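You operate a simulated robot arm through the tools that you are given. There is no shell and no other tool.

The job below is to be done with a simulated robot arm. You get a single attempt, and the scene is never put back.

Task
Open the deck clamp, dry-fit the cream block on the fenced plate and clamp it.
Fine: knob to FREE, slider back; then slider up, knob to TIGHT; no glue; leave the other block. Where these are worked on the way, their far stop is far enough and under half their travel is too little: brown slider.

The check looks at the end state, three seconds after you hand in, the way a careful person would. Anything else that was tipped, shoved, dropped, spilled or broken makes it a failure.

Robot
A 7-joint arm with a two-finger gripper, fixed in place. Base frame: the origin is on the floor under the middle of its stand, x ahead of it, y to its left, z up; the work surface is at about z = 80. Readings come in cm, rad, newtons and seconds.
With the tool pointing down near the work surface it reaches from about 34 to 72 cm from the base axis. Its first joint turns from -1.152 to 1.152 rad. Payload 2.45 kg.
Tool frame: the origin (TCP) lies between the finger pads and is the grasp point; the fingertips stand 2.6 cm ahead of it; z points along the fingers, y is the line along which they close. The gripper opens to 9.6 cm; its body begins 6.9 cm behind the TCP.
Orientation is that of the tool frame in the base frame, as a unit quaternion [w, x, y, z]. With the fingers straight down and closing along the base's y, the tool's x points along the base's -x, its y along +y and its z along -z.

Tools
- The arm moves only by the tool apply_moves. Its arguments are lists of equal length, an entry for each row: "translation": the shift along the base's x, y, z in units of 20 mm (1.0 is 20 mm), a list of three; "angular": the turn, a rotation vector about the base's x, y, z in units of 6 degrees (1.0 is 6 degrees), a list of three; "fingers": the opening, from 0 (shut) to 1 (fully open). In form: {"translation": [[tx, ty, tz], ...], "angular": [[wx, wy, wz], ...], "fingers": [fingers, ...]}. A call has 1 to 20 rows; each row shifts and turns the commanded pose from where the row before left it. A call with a number of a shift or a turn outside -1 to 1 is refused whole. A row lasts 0.2 s, in which the tool goes at most 5 cm and 0.15 rad; a call with a longer step from one row to the next is refused whole, and so is a gripper value outside its range. Where a pose cannot be reached the arm comes as near as it can. A force on the tool above 90 N (or 10 N above the force at the start of the call, whichever is more), or a blocked arm, ends the call early, and 0.2 s more pass. The fingers move at their own pace (about 5 cm/s each) and stop on an object; they squeeze with about 45 N. The grip force told is the motor's: it shows also when the fingers shut on nothing. Time passes only in rows, and 0.2 s behind the last, so rows that do not move let the fingers close. The reply holds the time, the measured pose of the TCP, the force on the tool along the base axes, the opening and the grip force, in the units named above and with some noise, with the torque about the TCP (base axes, N m) and any sound that the robot's microphone picked up, and new pictures: "pictures" is both (left out), scene, wrist or none.
- Cameras (640 x 400 px; columns grow to the right, rows downward): "scene" is fixed at [16.69, -39.02, 143.09]; the picture's right is [0.77, -0.64, 0.00], its down [-0.32, -0.39, -0.86] and it looks along [0.55, 0.66, -0.50] (base axes); focal length 321 px, centre (320, 200). "wrist" rides on the gripper at [8.2, 0.3, -9.8] in the tool frame; the picture's right is [-0.04, 1.00, 0.00], its down [-0.73, -0.03, -0.68] and it looks along [-0.68, -0.03, 0.73] (tool axes); focal length 256 px, centre (320, 200). There is no depth. A picture from a camera that has moved, and an enlarged one, comes with that camera's place and axes in the base frame and with its lens.
- close_up(camera, box): a new picture of the part [left, top, right, bottom] of that camera's present view, enlarged. It takes no simulated time.
- close_job(): hands the job in; it is judged then, once.

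Nothing tells you positions but the pictures and the camera data. Unless the task says otherwise, let go and move clear before handing in.

The tools are called after ">>>" by a JSON object that holds its "op" and its "data". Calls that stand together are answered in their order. apply_moves: Moves the arm, as the interface text tells. Its arguments: {"type":"object","properties":{"translation":{"type":"array","items":{"type":"array","items":{"type":"number"}}},"angular":{"type":"array","items":{"type":"array","items":{"type":"number"}}},"fingers":{"type":"array","items":{"type":"number"}},"pictures":{"type":"string","enum":["both","scene","wrist","none"]}},"required":["translation","angular","fingers"]} The other tools are called the same way: close_up (camera, box) takes an enlarged picture of a part of a camera's view; close_job () hands the job in.

At the start:

```text
time_s: 0.0
ee_pos: [40.74, 4.2, 110.58]
ee_rot: [-0.001, -0.001, 1.0, -0.001]
contact_force: [0.1, -0.1, 0.6]
moment: [0.02, 0.01, -0.02]
finger_gap: 9.59
grasp_force: 0.1
```

scene: 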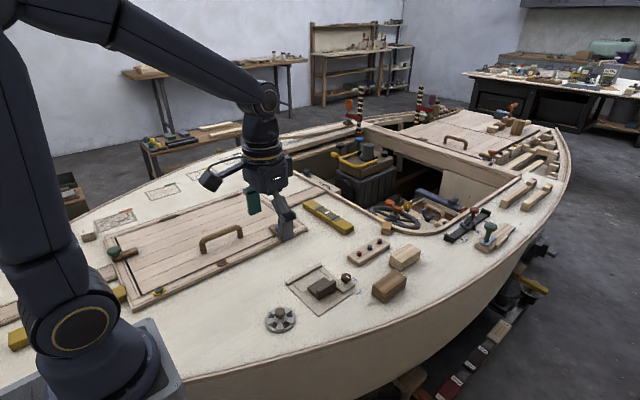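
wrist: 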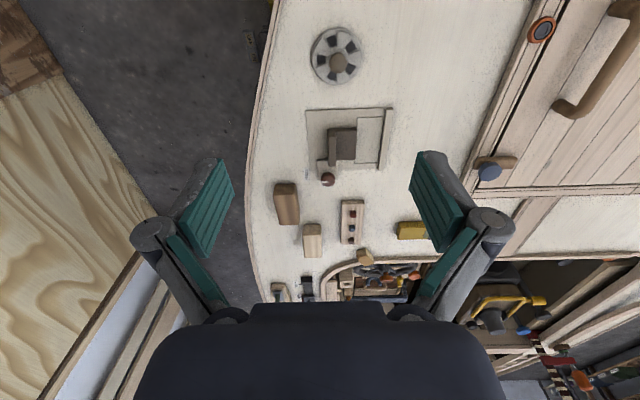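

I see a boat deck with a fenced plate, a slider, a knob, and two wooden blocks (one lighter/cream, one browner). I'll take close-ups first to work out which is which.

>>> {"op": "close_up", "data": {"camera": "scene", "box": [250, 230, 450, 355]}}

>>> {"op": "close_up", "data": {"camera": "wrist", "box": [250, 10, 450, 135]}}

>>> {"op": "close_up", "data": {"camera": "wrist", "box": [250, 90, 450, 215]}}

>>> {"op": "close_up", "data": {"camera": "wrist", "box": [250, 170, 450, 295]}}

```text
3.20 times, centred on (350, 292) of scene
camera zoom: at [16.69, -39.02, 143.09], right [0.77, -0.64, 0.0], down [-0.32, -0.39, -0.86], along [0.55, 0.66, -0.5], focal length 1027 px, centre (224, -96)
```

zoom: 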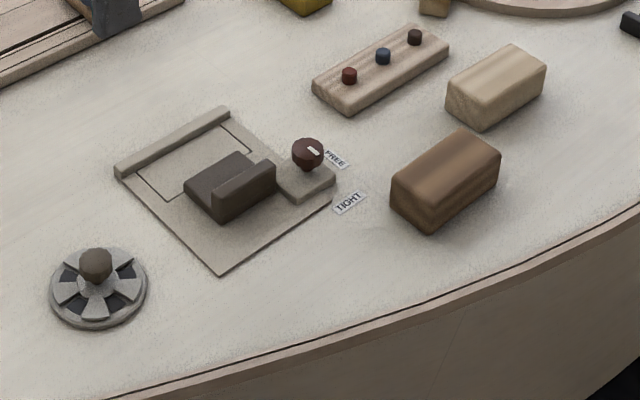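

```text
3.20 times, centred on (350, 72) of wrist
camera zoom: at [32.49, 4.47, 120.38], right [0.04, 1.0, 0.0], down [0.73, -0.03, 0.68], along [0.68, -0.03, -0.73], focal length 819 px, centre (224, 608)
```

zoom: 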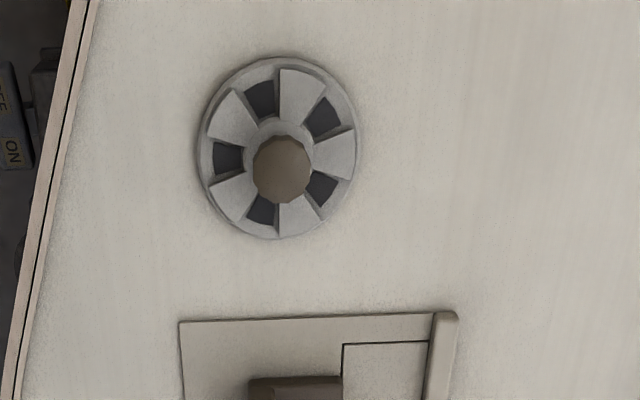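

```text
3.20 times, centred on (350, 152) of wrist
camera zoom: at [32.49, 4.47, 120.38], right [0.04, 1.0, 0.0], down [0.73, -0.03, 0.68], along [0.68, -0.03, -0.73], focal length 819 px, centre (224, 352)
```

zoom: 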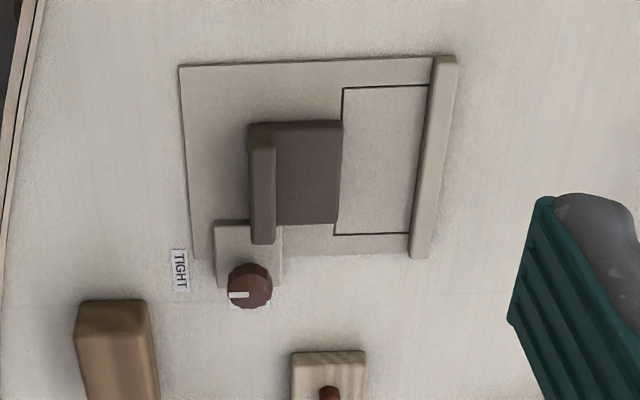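

```text
3.20 times, centred on (350, 232) of wrist
camera zoom: at [32.49, 4.47, 120.38], right [0.04, 1.0, 0.0], down [0.73, -0.03, 0.68], along [0.68, -0.03, -0.73], focal length 819 px, centre (224, 96)
```

zoom: 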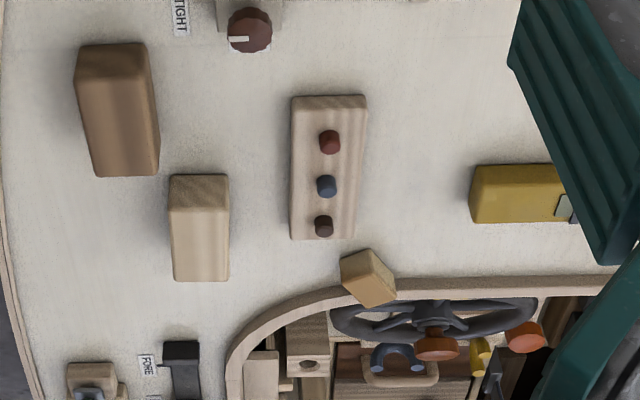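

The outlined bay sits against the fence at about x 51.6–60.8, y 9.7–14.3. The knob at about (61.5, 4.6) has its mark pointing at TIGHT (-y), and the cream block lies at about x 78–87, y -1.5–2.3. Next I move the wrist camera over the plate for a closer look.

>>> {"op": "apply_moves", "data": {"translation": [[0.8, 0, -0.5], [0.8, 0, -0.5], [0.8, 0, -0.5], [0.8, 0, -0.5], [0.8, 0, -0.5], [0.8, 0, -0.5], [0.7, 0, -0.5], [0.5, 0, -0.5]], "angular": [[0, 0, 0], [0, 0, 0], [0, 0, 0], [0, 0, 0], [0, 0, 0], [0, 0, 0], [0, 0, 0], [0, 0, 0]], "fingers": [1, 1, 1, 1, 1, 1, 1, 1]}}

```text
time_s: 1.8
ee_pos: [52.68, 4.16, 102.6]
ee_rot: [0.0, 0.001, 1.0, 0.0]
contact_force: [-0.8, -0.2, -0.5]
moment: [0.0, 0.01, -0.02]
finger_gap: 9.59
grasp_force: 0.0
camera wrist: at [44.49, 4.45, 112.32], right [0.04, 1.0, 0.0], down [0.73, -0.03, 0.68], along [0.68, -0.03, -0.73], focal length 256 px, centre (320, 200)
```

scene: 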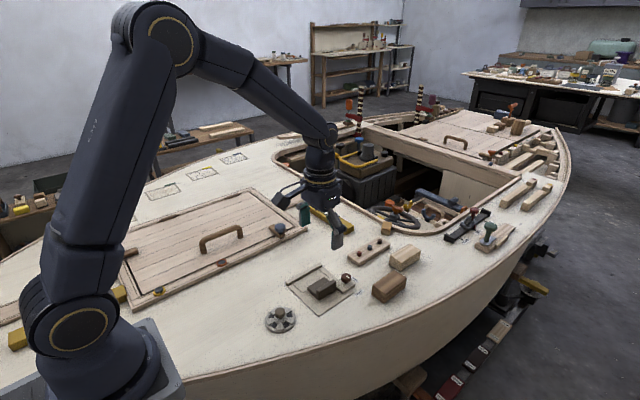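
wrist: 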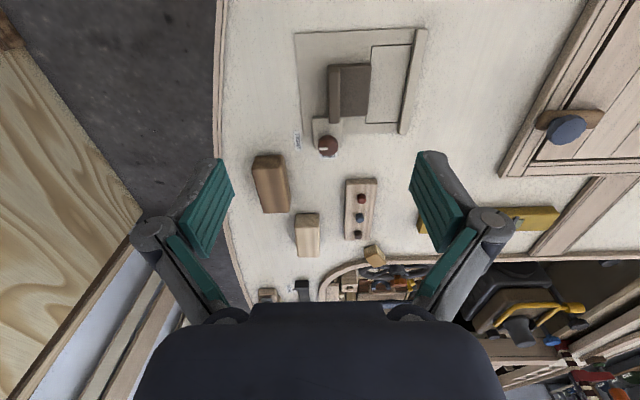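

The plate, slider and knob are now below the gripper. I take close-ups to measure them and to read the knob labels.

>>> {"op": "close_up", "data": {"camera": "wrist", "box": [270, 15, 450, 127]}}

>>> {"op": "close_up", "data": {"camera": "wrist", "box": [285, 115, 365, 165]}}

>>> {"op": "close_up", "data": {"camera": "wrist", "box": [230, 140, 420, 259]}}

>>> {"op": "close_up", "data": {"camera": "scene", "box": [280, 255, 376, 315]}}

```text
3.56 times, centred on (360, 71) of wrist
camera zoom: at [44.49, 4.45, 112.32], right [0.04, 1.0, 0.0], down [0.73, -0.03, 0.68], along [0.68, -0.03, -0.73], focal length 910 px, centre (178, 659)
```

zoom: 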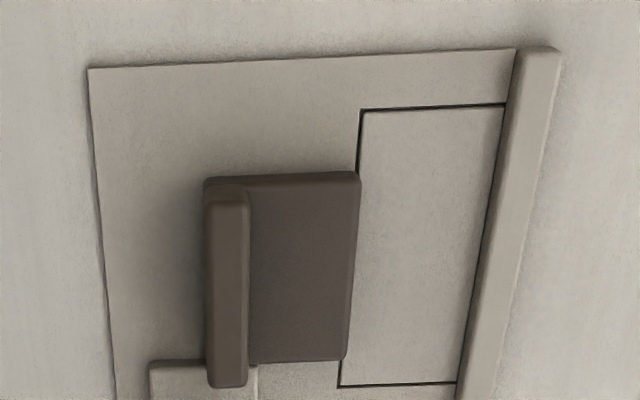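

```text
8.00 times, centred on (325, 140) of wrist
camera zoom: at [44.49, 4.45, 112.32], right [0.04, 1.0, 0.0], down [0.73, -0.03, 0.68], along [0.68, -0.03, -0.73], focal length 2048 px, centre (280, 680)
```

zoom: 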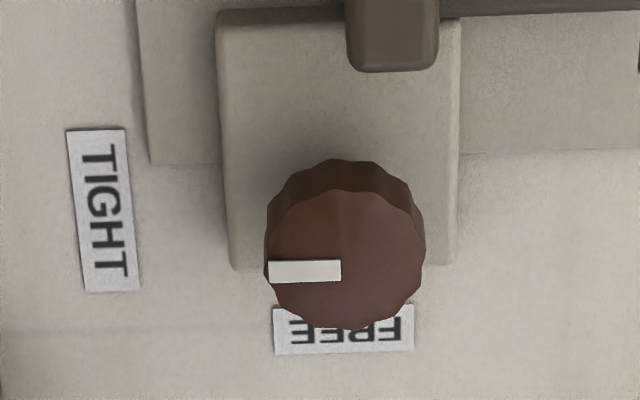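

```text
3.36 times, centred on (325, 200) of wrist
camera zoom: at [44.49, 4.45, 112.32], right [0.04, 1.0, 0.0], down [0.73, -0.03, 0.68], along [0.68, -0.03, -0.73], focal length 860 px, centre (303, 202)
```

zoom: 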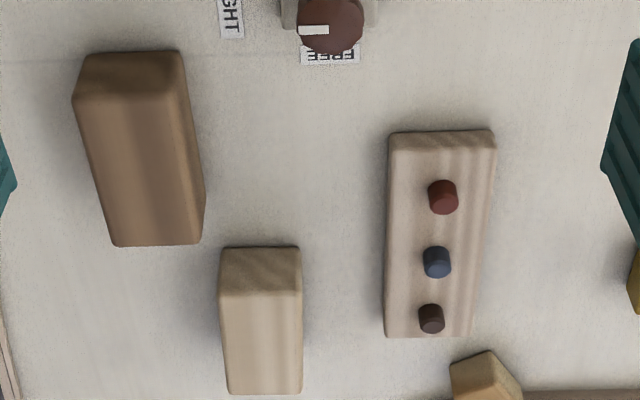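

```text
6.67 times, centred on (328, 285) of scene
camera zoom: at [16.69, -39.02, 143.09], right [0.77, -0.64, 0.0], down [-0.32, -0.39, -0.86], along [0.55, 0.66, -0.5], focal length 2140 px, centre (267, -367)
```

zoom: 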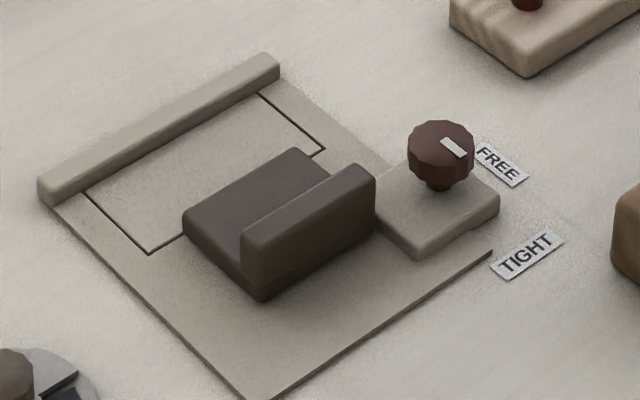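

The knob reads TIGHT (mark toward -y), so turning it +90° about z brings it to FREE (+x). I turn the gripper -60° so the fingers stay clear of the slider handle through the whole swing, and hover over the knob at about (61.8, 4.6).

>>> {"op": "apply_moves", "data": {"translation": [[0.456, 0.022, -0.48], [0.456, 0.022, -0.48], [0.456, 0.022, -0.48], [0.456, 0.022, -0.48], [0.456, 0.022, -0.48], [0.456, 0.022, -0.48], [0.456, 0.022, -0.48], [0.456, 0.022, -0.48], [0.456, 0.022, -0.48], [0.456, 0.022, -0.48], [0, 0, 0]], "angular": [[0, 0, -1], [0, 0, -1], [0, 0, -1], [0, 0, -1], [0, 0, -1], [0, 0, -1], [0, 0, -1], [0, 0, -1], [0, 0, -1], [0, 0, -1], [0, 0, 0]], "fingers": [0.55, 0.55, 0.55, 0.55, 0.55, 0.55, 0.55, 0.55, 0.55, 0.55, 0.55]}}

```text
time_s: 4.2
ee_pos: [61.77, 4.62, 93.06]
ee_rot: [0.001, 0.502, 0.865, 0.0]
contact_force: [-0.2, -0.7, 0.5]
moment: [0.0, 0.0, -0.04]
finger_gap: 5.28
grasp_force: 0.0
camera wrist: at [57.93, 11.86, 102.84], right [0.89, 0.46, 0.0], down [0.34, -0.65, 0.68], along [0.31, -0.6, -0.73], focal length 256 px, centre (320, 200)
```

scene: 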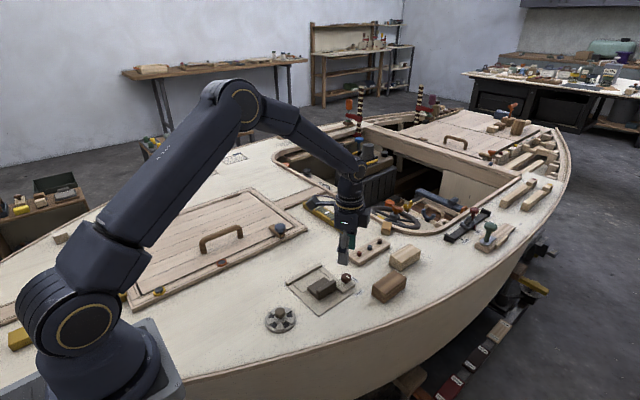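
wrist: 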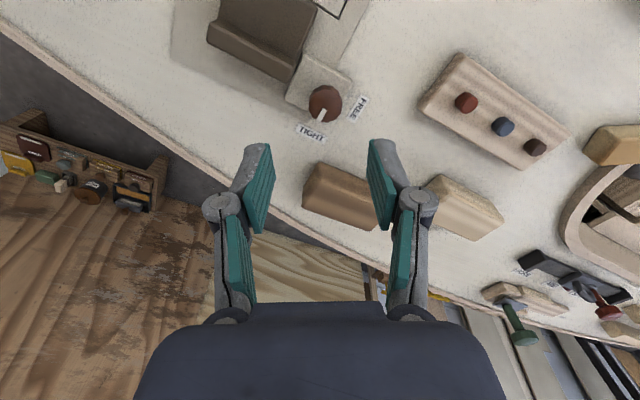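

The knob is nearly below the gripper. I take close-ups to pin down its centre and check its offset from the TCP.

>>> {"op": "close_up", "data": {"camera": "wrist", "box": [272, 70, 384, 140]}}

>>> {"op": "close_up", "data": {"camera": "scene", "box": [296, 225, 408, 295]}}

```text
5.71 times, centred on (328, 105) of wrist
camera zoom: at [57.93, 11.86, 102.84], right [0.89, 0.46, 0.0], down [0.34, -0.65, 0.68], along [0.31, -0.6, -0.73], focal length 1463 px, centre (274, 743)
```

zoom: 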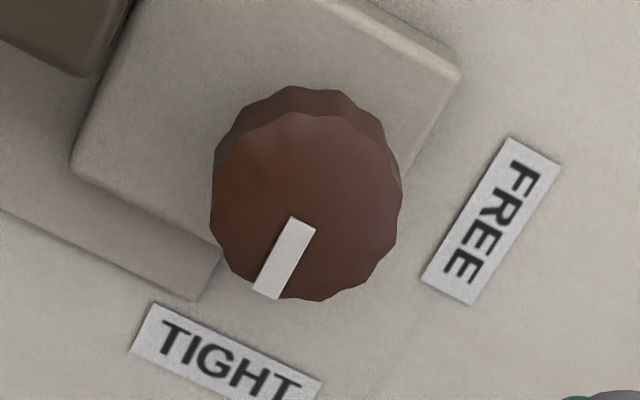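

```text
5.71 times, centred on (352, 260) of scene
camera zoom: at [16.69, -39.02, 143.09], right [0.77, -0.64, 0.0], down [-0.32, -0.39, -0.86], along [0.55, 0.66, -0.5], focal length 1834 px, centre (137, -143)
```

zoom: 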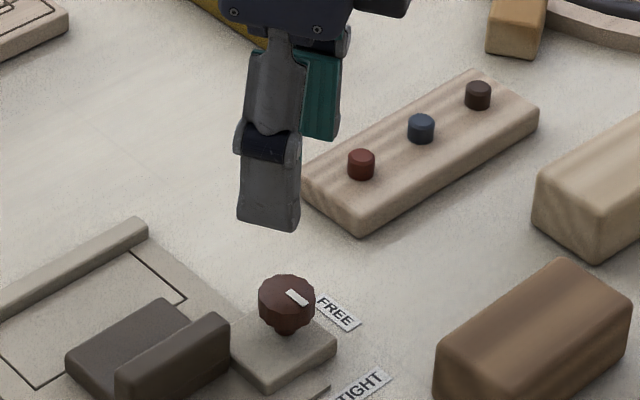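

Three sightlines agree on the knob top at about (62.24, 4.70) with z around 83.1. I centre on it and go down so the fingertips straddle it just above its bracket.

>>> {"op": "apply_moves", "data": {"translation": [[0.235, 0.04, -0.5], [0, 0, -0.9], [0, 0, -0.9], [0, 0, -0.9], [0, 0, -0.8], [0, 0, -0.5], [0, 0, 0]], "angular": [[0, 0, 0], [0, 0, 0], [0, 0, 0], [0, 0, 0], [0, 0, 0], [0, 0, 0], [0, 0, 0]], "fingers": [0.55, 0.55, 0.55, 0.55, 0.55, 0.55, 0.55]}}

>>> {"op": "close_up", "data": {"camera": "scene", "box": [296, 225, 408, 295]}}

```text
time_s: 5.8
ee_pos: [62.33, 4.66, 83.95]
ee_rot: [0.001, 0.499, 0.866, 0.0]
contact_force: [0.1, 0.2, -0.6]
moment: [-0.02, 0.02, -0.03]
finger_gap: 5.29
grasp_force: 0.0
camera wrist: at [58.44, 11.87, 93.74], right [0.89, 0.47, 0.0], down [0.34, -0.65, 0.68], along [0.32, -0.6, -0.73], focal length 256 px, centre (320, 200)
```

scene: 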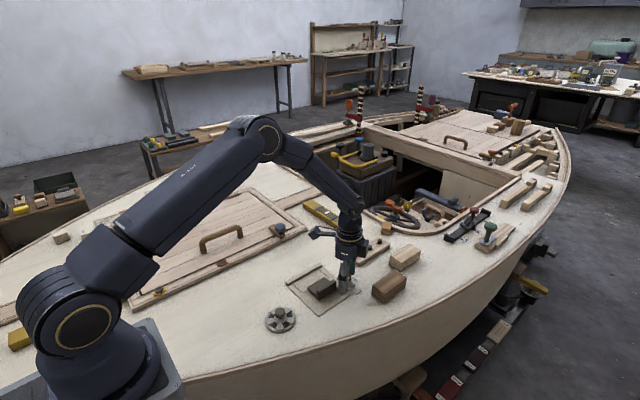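
wrist: 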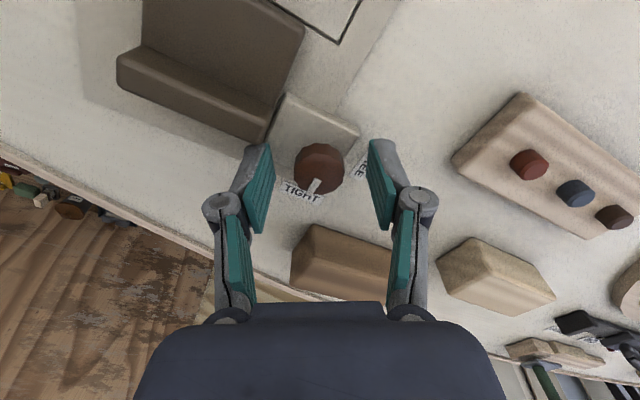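

```text
5.71 times, centred on (352, 260) of scene
camera zoom: at [16.69, -39.02, 143.09], right [0.77, -0.64, 0.0], down [-0.32, -0.39, -0.86], along [0.55, 0.66, -0.5], focal length 1834 px, centre (137, -143)
```

zoom: 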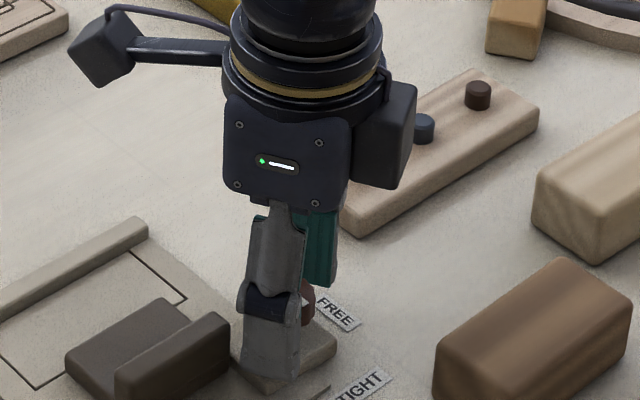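

The fingers straddle the knob with no contact. I take a close-up to check the centring along the pads before closing.

>>> {"op": "close_up", "data": {"camera": "wrist", "box": [240, 120, 400, 220]}}

>>> {"op": "close_up", "data": {"camera": "scene", "box": [320, 255, 384, 295]}}

```text
4.00 times, centred on (320, 170) of wrist
camera zoom: at [58.44, 11.87, 93.74], right [0.89, 0.47, 0.0], down [0.34, -0.65, 0.68], along [0.32, -0.6, -0.73], focal length 1024 px, centre (320, 320)
```

zoom: 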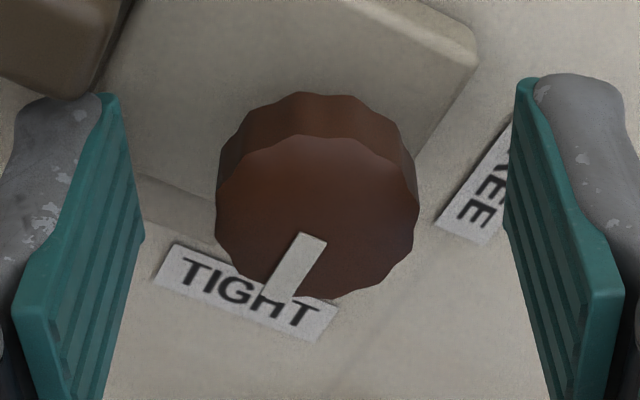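

```text
10.00 times, centred on (352, 275) of scene
camera zoom: at [16.69, -39.02, 143.09], right [0.77, -0.64, 0.0], down [-0.32, -0.39, -0.86], along [0.55, 0.66, -0.5], focal length 3210 px, centre (0, -550)
```

zoom: 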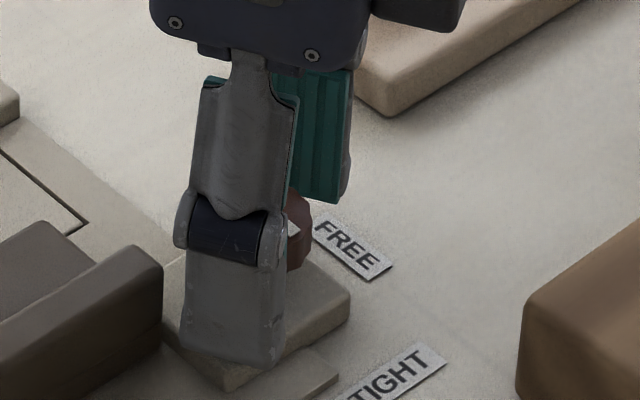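

The knob sits between the pads with its centre on the tool axis. Now I close on it.

>>> {"op": "apply_moves", "data": {"translation": [[0, 0, 0], [0, 0, 0], [0, 0, 0], [0, 0, 0]], "angular": [[0, 0, 0], [0, 0, 0], [0, 0, 0], [0, 0, 0]], "fingers": [0, 0, 0, 0], "pictures": "wrist"}}

```text
time_s: 6.8
ee_pos: [62.32, 4.58, 83.91]
ee_rot: [0.0, 0.5, 0.866, 0.0]
contact_force: [-3.0, -1.9, 1.3]
moment: [-0.01, 0.02, 0.02]
finger_gap: 2.47
grasp_force: 44.7
camera wrist: at [58.42, 11.85, 93.75], right [0.89, 0.46, 0.0], down [0.34, -0.65, 0.68], along [0.32, -0.6, -0.73], focal length 256 px, centre (320, 200)
```

wrist: 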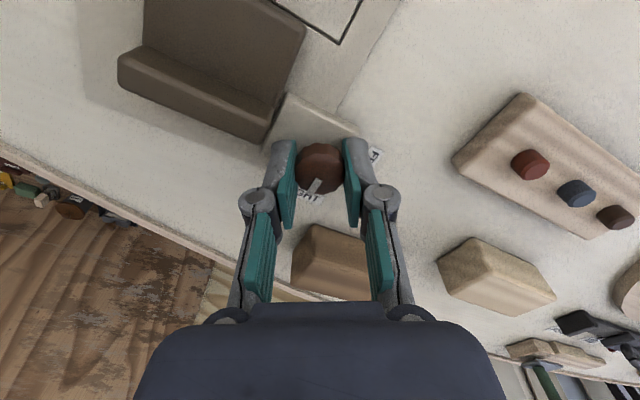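

The knob is gripped at 2.47 cm. I turn it +90° toward FREE.

>>> {"op": "apply_moves", "data": {"translation": [[0, 0, 0], [0, 0, 0], [0, 0, 0], [0, 0, 0], [0, 0, 0], [0, 0, 0], [0, 0, 0], [0, 0, 0], [0, 0, 0], [0, 0, 0], [0, 0, 0], [0, 0, 0], [0, 0, 0], [0, 0, 0], [0, 0, 0], [0, 0, 0], [0, 0, 0], [0, 0, 0], [0, 0, 0]], "angular": [[0, 0, 0.4], [0, 0, 0.8], [0, 0, 0.8], [0, 0, 0.9], [0, 0, 0.9], [0, 0, 0.9], [0, 0, 0.9], [0, 0, 0.9], [0, 0, 0.9], [0, 0, 0.9], [0, 0, 0.9], [0, 0, 0.9], [0, 0, 0.9], [0, 0, 0.9], [0, 0, 0.9], [0, 0, 0.9], [0, 0, 0.8], [0, 0, 0.5], [0, 0, 0]], "fingers": [0, 0, 0, 0, 0, 0, 0, 0, 0, 0, 0, 0, 0, 0, 0, 0, 0, 0, 0]}}

>>> {"op": "close_up", "data": {"camera": "wrist", "box": [240, 110, 400, 210]}}

```text
time_s: 10.8
ee_pos: [62.23, 4.78, 83.95]
ee_rot: [0.001, -0.259, 0.966, 0.0]
contact_force: [8.8, 22.4, -9.1]
moment: [0.23, 0.02, -0.52]
finger_gap: 2.47
grasp_force: 44.6
camera wrist: at [55.0, 0.99, 93.76], right [-0.47, 0.88, 0.0], down [0.65, 0.34, 0.68], along [0.6, 0.32, -0.73], focal length 256 px, centre (320, 200)
```

scene: 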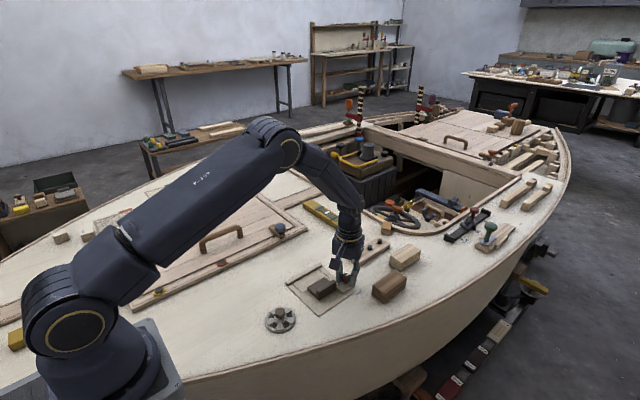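
wrist: 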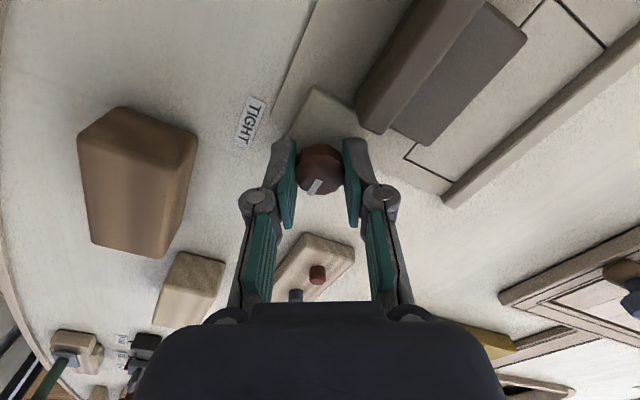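

```text
4.00 times, centred on (320, 160) of wrist
camera zoom: at [55.0, 0.99, 93.76], right [-0.47, 0.88, 0.0], down [0.65, 0.34, 0.68], along [0.6, 0.32, -0.73], focal length 1024 px, centre (320, 360)
```

zoom: 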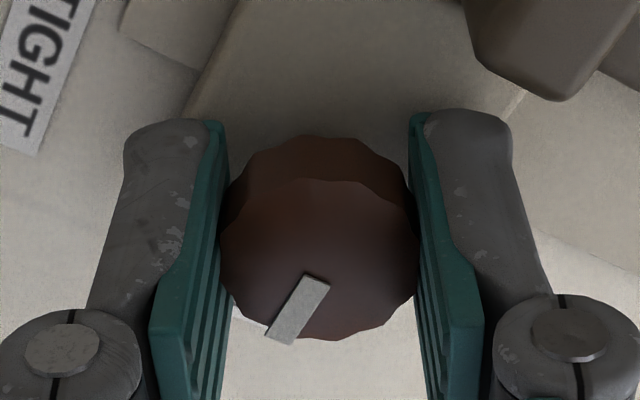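

The knob turned with the gripper and its mark now points along +x at FREE. I let go and rise.

>>> {"op": "apply_moves", "data": {"translation": [[0, 0, 0], [0, 0, 0], [0, 0, 0.5], [0, 0, 0.9], [0, 0, 1], [0, 0, 1], [0, 0, 1], [0, 0, 0.6], [0, 0, 0]], "angular": [[0, 0, 0], [0, 0, 0], [0, 0, 0], [0, 0, 0], [0, 0, -1], [0, 0, -1], [0, 0, -1], [0, 0, -1], [0, 0, -1]], "fingers": [0.42, 0.42, 0.42, 0.42, 0.42, 0.42, 0.42, 0.42, 0.42]}}

>>> {"op": "close_up", "data": {"camera": "scene", "box": [280, 255, 376, 315]}}

>>> {"op": "close_up", "data": {"camera": "wrist", "box": [220, 20, 460, 170]}}

```text
time_s: 12.8
ee_pos: [62.36, 4.61, 93.96]
ee_rot: [0.0, 0.0, 1.0, 0.0]
contact_force: [-0.3, 0.2, 0.1]
moment: [-0.03, -0.01, 0.0]
finger_gap: 4.05
grasp_force: 0.0
camera wrist: at [54.07, 4.91, 103.82], right [0.04, 1.0, 0.0], down [0.73, -0.03, 0.68], along [0.68, -0.03, -0.73], focal length 256 px, centre (320, 200)
```

scene: 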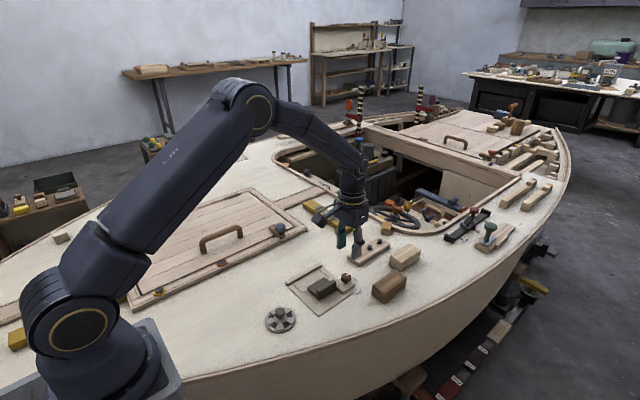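
wrist: 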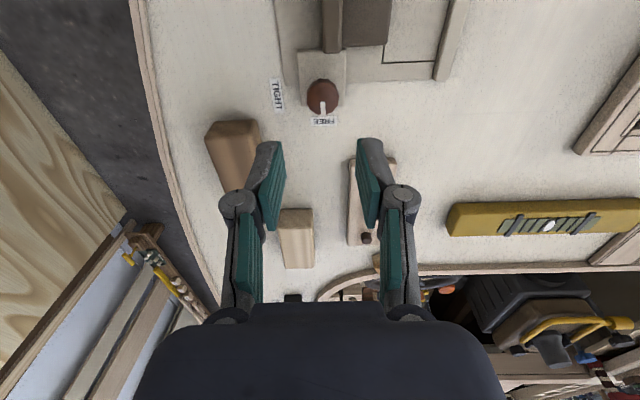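

```text
6.67 times, centred on (328, 285) of scene
camera zoom: at [16.69, -39.02, 143.09], right [0.77, -0.64, 0.0], down [-0.32, -0.39, -0.86], along [0.55, 0.66, -0.5], focal length 2140 px, centre (267, -367)
```

zoom: 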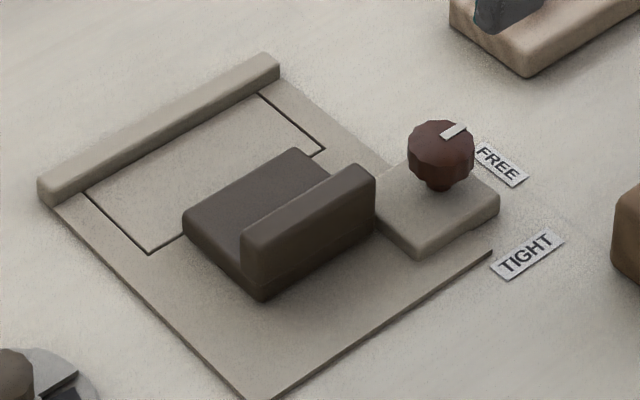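

```text
2.67 times, centred on (340, 95) of wrist
camera zoom: at [54.07, 4.91, 103.82], right [0.04, 1.0, 0.0], down [0.73, -0.03, 0.68], along [0.68, -0.03, -0.73], focal length 683 px, centre (267, 480)
```

zoom: 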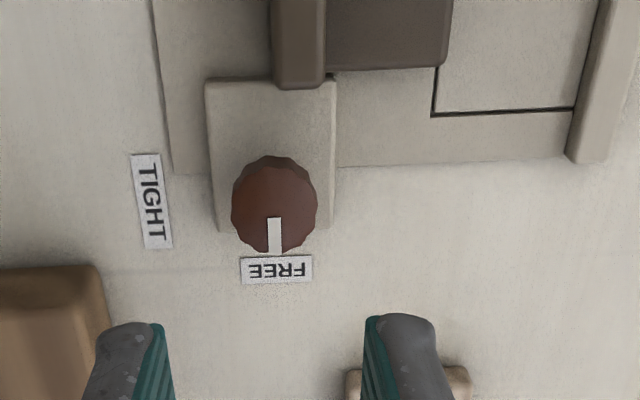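

The knob now reads FREE. I move over the slider's raised handle, about (55.9, 5.5), and lower half-open fingers so they straddle it above the slider body.

>>> {"op": "apply_moves", "data": {"translation": [[-0.8075, 0.111, 0], [-0.8075, 0.111, 0], [-0.8075, 0.111, 0], [-0.8075, 0.112, 0], [0, 0, -0.9], [0, 0, -0.9], [0, 0, -0.9], [0, 0, -0.5], [0, 0, 0]], "angular": [[0, 0, 0], [0, 0, 0], [0, 0, 0], [0, 0, 0], [0, 0, 0], [0, 0, 0], [0, 0, 0], [0, 0, 0], [0, 0, 0]], "fingers": [0.28, 0.28, 0.28, 0.28, 0.28, 0.28, 0.28, 0.28, 0.28]}}

>>> {"op": "close_up", "data": {"camera": "wrist", "box": [220, 60, 460, 210]}}

>>> {"op": "close_up", "data": {"camera": "scene", "box": [280, 240, 392, 310]}}

```text
time_s: 14.8
ee_pos: [55.94, 5.61, 87.54]
ee_rot: [0.0, 0.001, 1.0, -0.001]
contact_force: [1.4, -0.3, -0.1]
moment: [0.04, -0.04, 0.01]
finger_gap: 2.68
grasp_force: 0.0
camera wrist: at [47.67, 5.86, 97.3], right [0.04, 1.0, 0.0], down [0.73, -0.03, 0.68], along [0.68, -0.03, -0.73], focal length 256 px, centre (320, 200)
```

scene: 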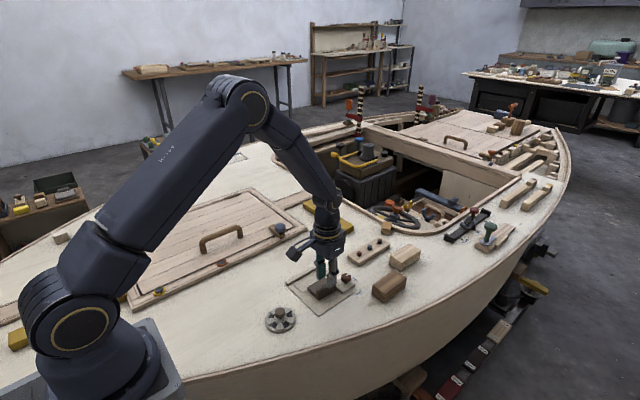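
wrist: 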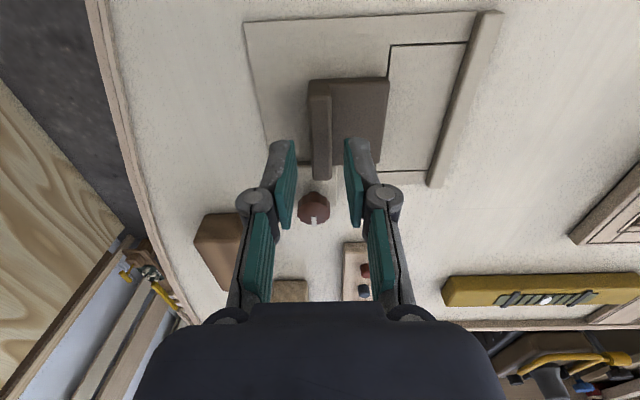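

```text
2.67 times, centred on (340, 135) of wrist
camera zoom: at [47.67, 5.86, 97.3], right [0.04, 1.0, 0.0], down [0.73, -0.03, 0.68], along [0.68, -0.03, -0.73], focal length 683 px, centre (267, 373)
```

zoom: 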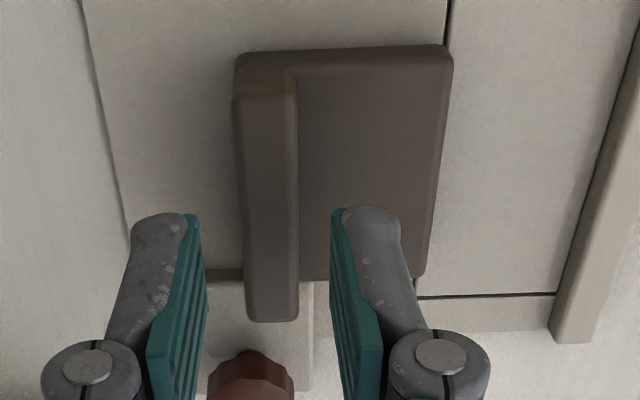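

```text
5.71 times, centred on (336, 275) of scene
camera zoom: at [16.69, -39.02, 143.09], right [0.77, -0.64, 0.0], down [-0.32, -0.39, -0.86], along [0.55, 0.66, -0.5], focal length 1834 px, centre (229, -229)
```

zoom: 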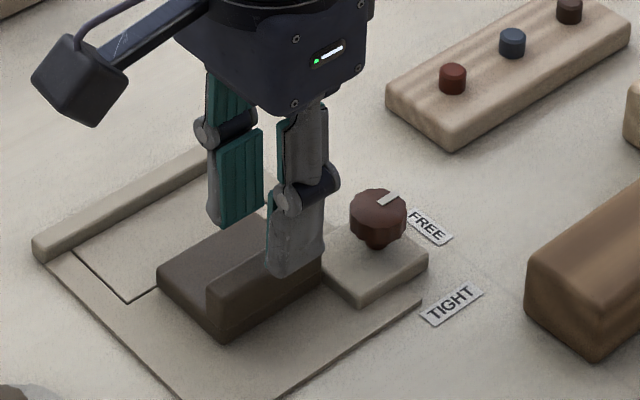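

The fingers are centred over the handle. I lower them to about z 84.7 so the tips flank its upper part.

>>> {"op": "apply_moves", "data": {"translation": [[0, 0, -0.8], [0, -0.05, -0.6], [0, 0, 0]], "angular": [[0, 0, 0], [0, 0, 0], [0, 0, 0]], "fingers": [0.28, 0.28, 0.28]}}

>>> {"op": "close_up", "data": {"camera": "scene", "box": [290, 255, 370, 305]}}

>>> {"op": "close_up", "data": {"camera": "wrist", "box": [220, 90, 440, 227]}}

```text
time_s: 15.6
ee_pos: [55.99, 5.43, 84.66]
ee_rot: [0.0, 0.001, 1.0, 0.0]
contact_force: [0.6, 0.5, 0.0]
moment: [0.01, 0.02, 0.02]
finger_gap: 2.67
grasp_force: 0.2
camera wrist: at [47.65, 5.8, 94.5], right [0.04, 1.0, 0.0], down [0.73, -0.03, 0.68], along [0.68, -0.03, -0.73], focal length 256 px, centre (320, 200)
```

scene: 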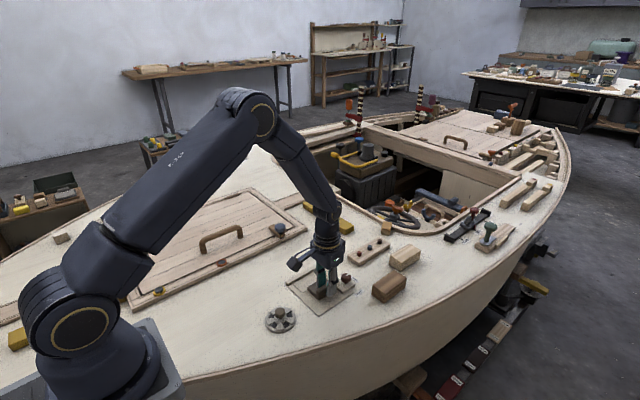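
wrist: 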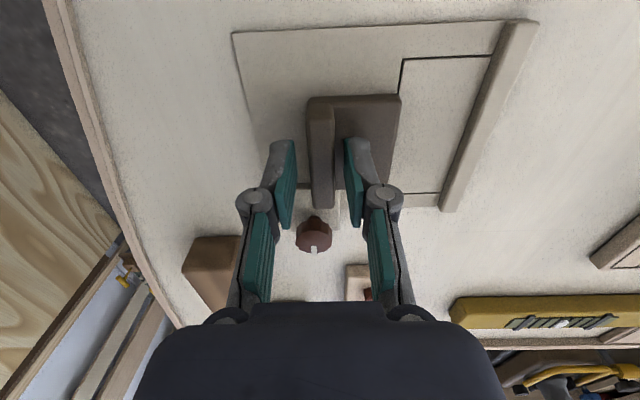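

```text
8.00 times, centred on (330, 280) of scene
camera zoom: at [16.69, -39.02, 143.09], right [0.77, -0.64, 0.0], down [-0.32, -0.39, -0.86], along [0.55, 0.66, -0.5], focal length 2568 px, centre (240, -440)
```

zoom: 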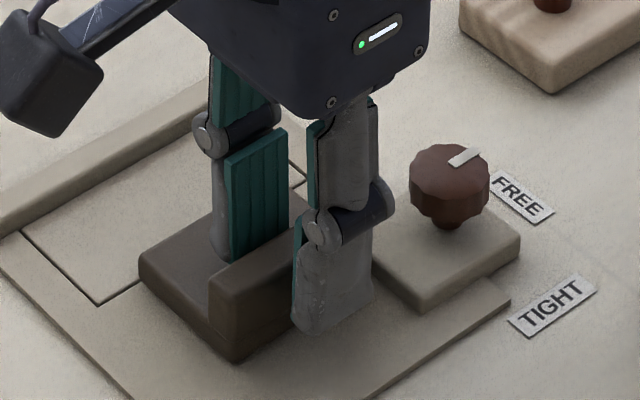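

```text
2.91 times, centred on (330, 158) of wrist
camera zoom: at [47.65, 5.8, 94.5], right [0.04, 1.0, 0.0], down [0.73, -0.03, 0.68], along [0.68, -0.03, -0.73], focal length 745 px, centre (291, 321)
```

zoom: 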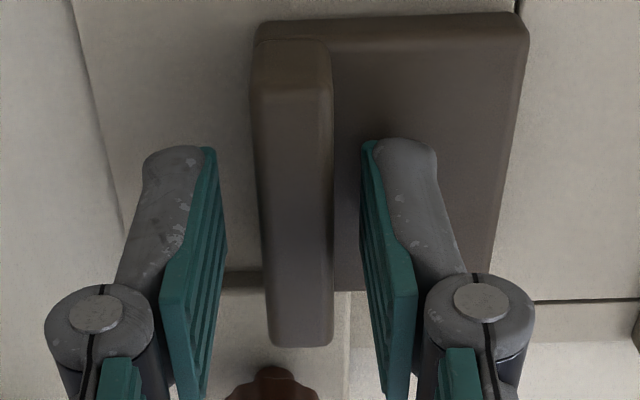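

The handle is caged between the fingers. I push it back along -y in small steps and watch the force.

>>> {"op": "apply_moves", "data": {"translation": [[0, -0.2, 0], [0, -0.2, 0], [0, -0.2, 0], [0, -0.2, 0], [0, -0.2, 0], [0, -0.2, 0], [0, 0, 0]], "angular": [[0, 0, 0], [0, 0, 0], [0, 0, 0], [0, 0, 0], [0, 0, 0], [0, 0, 0], [0, 0, 0]], "fingers": [0.28, 0.28, 0.28, 0.28, 0.28, 0.28, 0.28], "pictures": "wrist"}}

```text
time_s: 17.2
ee_pos: [55.83, 3.01, 84.75]
ee_rot: [0.0, 0.0, 1.0, 0.0]
contact_force: [-0.2, 0.7, 0.0]
moment: [0.02, -0.01, 0.01]
finger_gap: 2.72
grasp_force: 0.1
camera wrist: at [47.6, 3.34, 94.57], right [0.04, 1.0, 0.0], down [0.73, -0.03, 0.68], along [0.68, -0.03, -0.73], focal length 256 px, centre (320, 200)
```

wrist: 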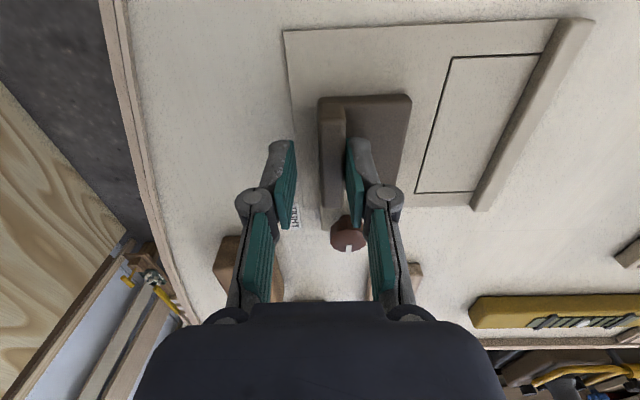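

The slider moves freely. I keep pushing it back in small steps to find its far stop.

>>> {"op": "apply_moves", "data": {"translation": [[0, -0.15, 0], [0, -0.15, 0], [0, -0.15, 0], [0, -0.15, 0], [0, 0, 0]], "angular": [[0, 0, 0], [0, 0, 0], [0, 0, 0], [0, 0, 0], [0, 0, 0]], "fingers": [0.28, 0.28, 0.28, 0.28, 0.28], "pictures": "wrist"}}

```text
time_s: 18.4
ee_pos: [55.98, 1.85, 84.83]
ee_rot: [0.0, 0.001, 1.0, 0.0]
contact_force: [-0.7, 2.4, -1.9]
moment: [0.06, 0.03, -0.03]
finger_gap: 2.88
grasp_force: 1.1
camera wrist: at [47.67, 2.17, 94.56], right [0.04, 1.0, 0.0], down [0.73, -0.03, 0.68], along [0.68, -0.03, -0.73], focal length 256 px, centre (320, 200)
```

wrist: 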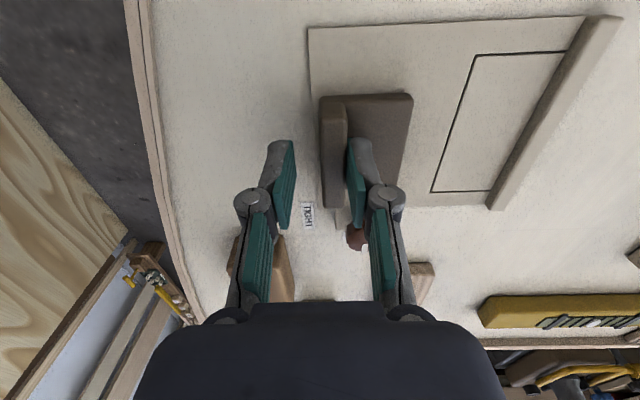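

Resistance is just starting. I take a few more small steps to confirm the stop.

>>> {"op": "apply_moves", "data": {"translation": [[0, -0.1, 0], [0, -0.1, 0], [0, -0.1, 0], [0, 0, 0]], "angular": [[0, 0, 0], [0, 0, 0], [0, 0, 0], [0, 0, 0]], "fingers": [0.28, 0.28, 0.28, 0.28], "pictures": "wrist"}}

>>> {"op": "close_up", "data": {"camera": "wrist", "box": [220, 10, 460, 160]}}

```text
time_s: 19.4
ee_pos: [55.84, 1.37, 84.84]
ee_rot: [-0.001, -0.001, 1.0, 0.0]
contact_force: [3.6, 18.3, -6.8]
moment: [0.27, -0.15, -0.15]
finger_gap: 3.79
grasp_force: 8.2
camera wrist: at [47.63, 1.65, 94.59], right [0.04, 1.0, 0.0], down [0.73, -0.03, 0.68], along [0.68, -0.02, -0.73], focal length 256 px, centre (320, 200)
```

wrist: 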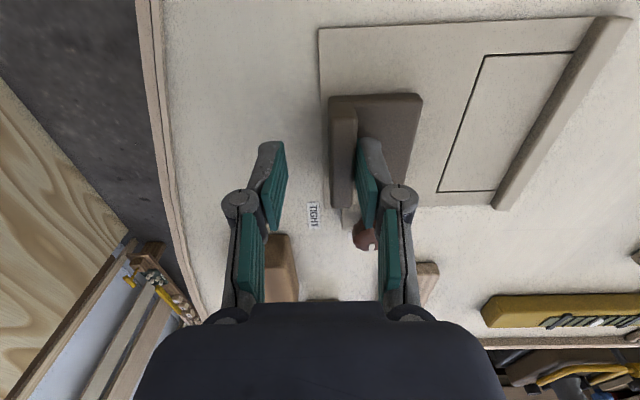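

```text
2.67 times, centred on (340, 85) of wrist
camera zoom: at [47.63, 1.65, 94.59], right [0.04, 1.0, 0.0], down [0.73, -0.03, 0.68], along [0.68, -0.02, -0.73], focal length 683 px, centre (267, 507)
```

zoom: 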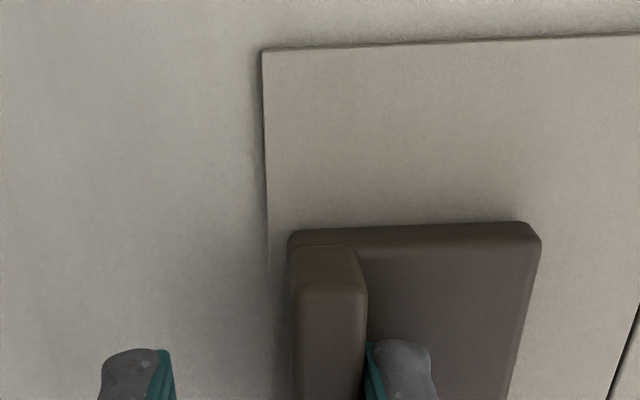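

The slider is at its back stop: force rose and it has travelled about 2.85 cm. I unload, lift clear, and head toward the cream block with the tool tilted outward to see whether I can reach it.

>>> {"op": "apply_moves", "data": {"translation": [[0, 0.25, 0], [0, 0.25, 0], [0, 0, 0.5], [0, 0, 0.9], [0, 0, 1], [0, 0, 1], [0, 0, 1], [0, 0, 1], [0, 0, 1], [0, 0, 0.6]], "angular": [[0, 0, 0], [0, 0, 0], [0, 0, 0], [0, 0, 0], [0, 0, 0], [0, 0, 0], [0, 0, 0], [0, 0, 0], [0, 0, 0], [0, 0, 0]], "fingers": [0.28, 0.28, 0.28, 0.28, 0.28, 0.28, 0.28, 0.28, 0.28, 0.28]}}

>>> {"op": "close_up", "data": {"camera": "scene", "box": [280, 255, 376, 315]}}

>>> {"op": "close_up", "data": {"camera": "wrist", "box": [240, 120, 400, 220]}}

```text
time_s: 21.6
ee_pos: [55.8, 2.36, 98.8]
ee_rot: [0.0, 0.0, 1.0, 0.0]
contact_force: [-0.3, -0.1, -0.2]
moment: [-0.02, -0.01, 0.02]
finger_gap: 2.69
grasp_force: 0.0
camera wrist: at [47.62, 2.6, 108.62], right [0.04, 1.0, 0.0], down [0.73, -0.03, 0.68], along [0.68, -0.03, -0.73], focal length 256 px, centre (320, 200)
```

scene: 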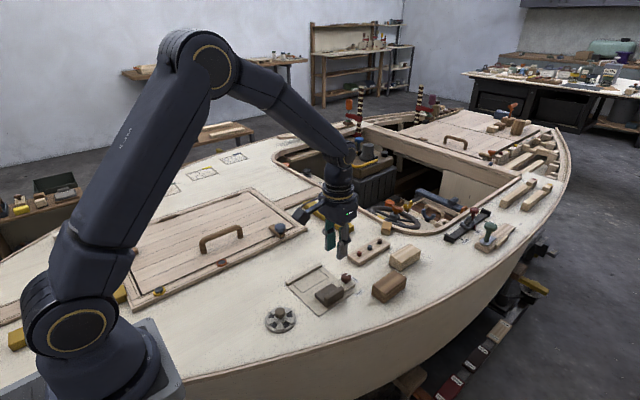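
wrist: 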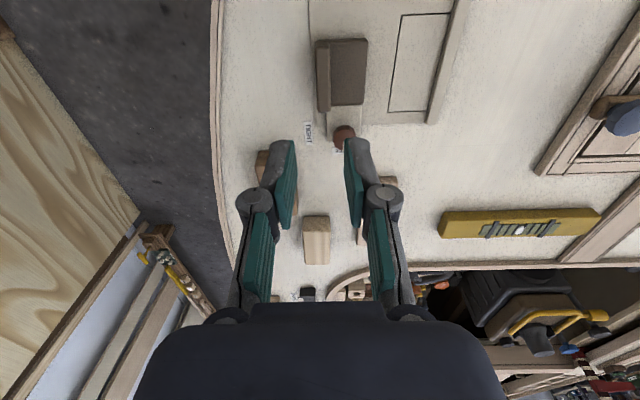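

```text
6.67 times, centred on (328, 285) of scene
camera zoom: at [16.69, -39.02, 143.09], right [0.77, -0.64, 0.0], down [-0.32, -0.39, -0.86], along [0.55, 0.66, -0.5], focal length 2140 px, centre (267, -367)
```

zoom: 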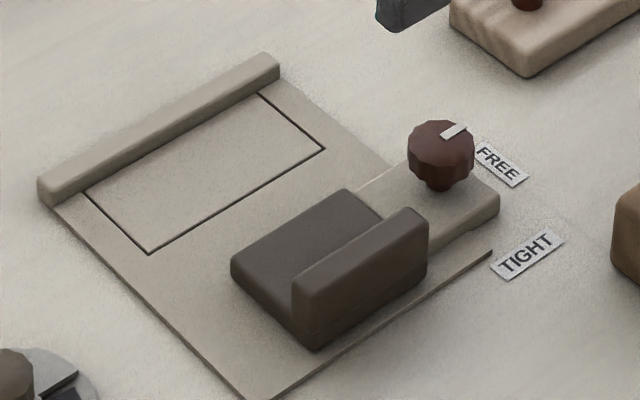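

```text
4.00 times, centred on (320, 170) of wrist
camera zoom: at [47.62, 2.6, 108.62], right [0.04, 1.0, 0.0], down [0.73, -0.03, 0.68], along [0.68, -0.03, -0.73], focal length 1024 px, centre (320, 320)
```

zoom: 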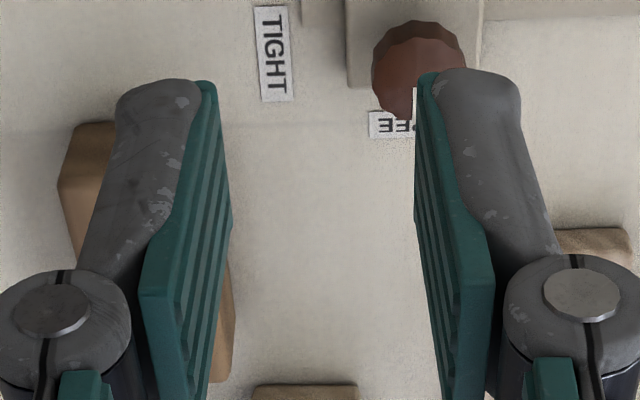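

The slider is fully back and the knob is still at FREE. Now I move toward the cream block at about (82.4, 0.5), tilting the fingers 30° outward.

>>> {"op": "apply_moves", "data": {"translation": [[0.9, -0.085, 0], [0.9, -0.085, 0], [0.9, -0.085, 0], [0.9, -0.085, 0], [0.9, -0.085, 0], [0.9, -0.085, 0], [0.9, -0.085, 0], [0.9, -0.085, 0], [0.9, -0.085, 0], [0.9, -0.085, 0], [0.9, -0.085, 0], [0, 0, 0]], "angular": [[0, 0, 0], [0, 0, 0], [0, 0, 0], [0, 0, 0], [0, -0.7, 0], [0, -0.7, 0], [0, -0.7, 0], [0, -0.7, 0], [0, -0.7, 0], [0, -0.75, 0], [0, -0.75, 0], [0, 0, 0]], "fingers": [0.5, 0.7, 0.7, 0.7, 0.7, 0.7, 0.7, 0.7, 0.7, 0.7, 0.7, 0.7]}}

```text
time_s: 24.2
ee_pos: [75.78, 0.39, 98.71]
ee_rot: [0.26, -0.001, 0.966, 0.0]
contact_force: [-0.2, 0.1, 0.0]
moment: [0.04, -0.03, 0.0]
finger_gap: 6.72
grasp_force: 0.0
camera wrist: at [63.68, 0.66, 103.12], right [0.03, 1.0, 0.02], down [0.29, -0.03, 0.96], along [0.95, -0.03, -0.3], focal length 256 px, centre (320, 200)
```

scene: 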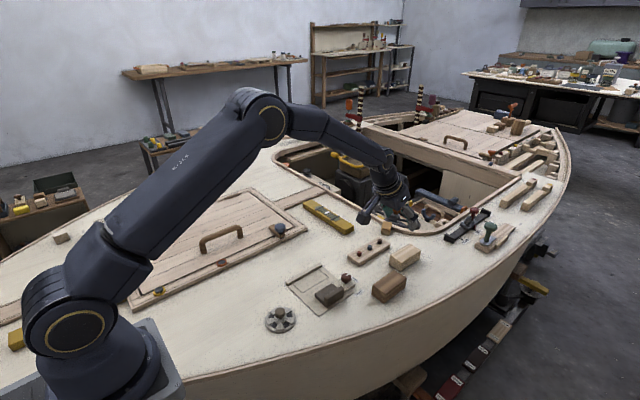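
wrist: 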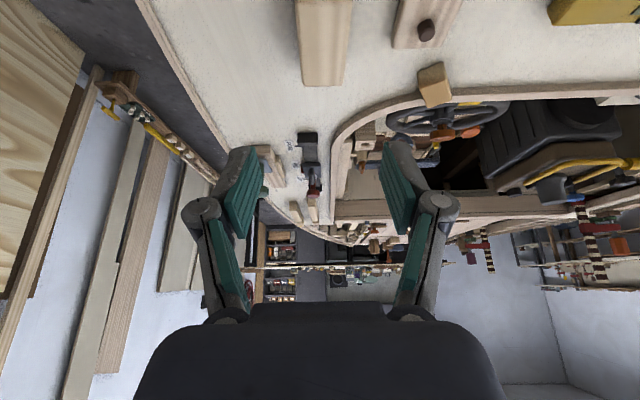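

The 30° tilt reaches out here easily. I take close-ups of the cream block from this view and from the scene camera to pin it down before descending.

>>> {"op": "close_up", "data": {"camera": "wrist", "box": [240, 0, 400, 100]}}

>>> {"op": "close_up", "data": {"camera": "scene", "box": [364, 235, 444, 285]}}

```text
4.00 times, centred on (320, 50) of wrist
camera zoom: at [63.68, 0.66, 103.12], right [0.03, 1.0, 0.02], down [0.29, -0.03, 0.96], along [0.95, -0.03, -0.3], focal length 1024 px, centre (320, 800)
```

zoom: 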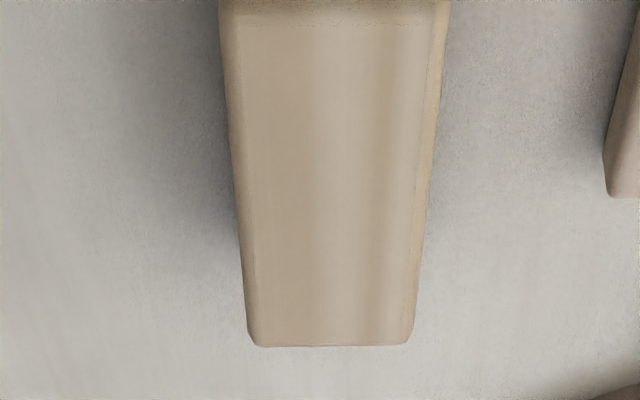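

```text
8.00 times, centred on (404, 260) of scene
camera zoom: at [16.69, -39.02, 143.09], right [0.77, -0.64, 0.0], down [-0.32, -0.39, -0.86], along [0.55, 0.66, -0.5], focal length 2568 px, centre (-352, -280)
```

zoom: 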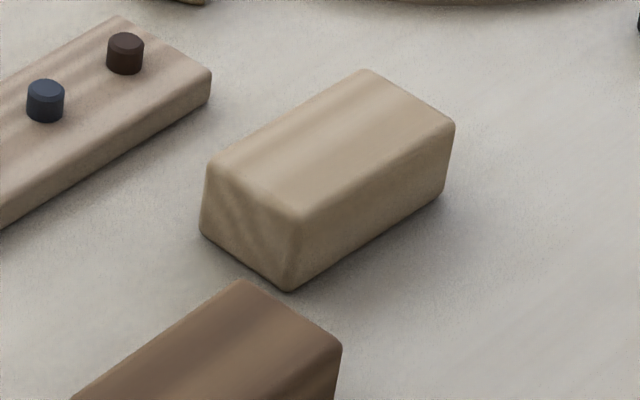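

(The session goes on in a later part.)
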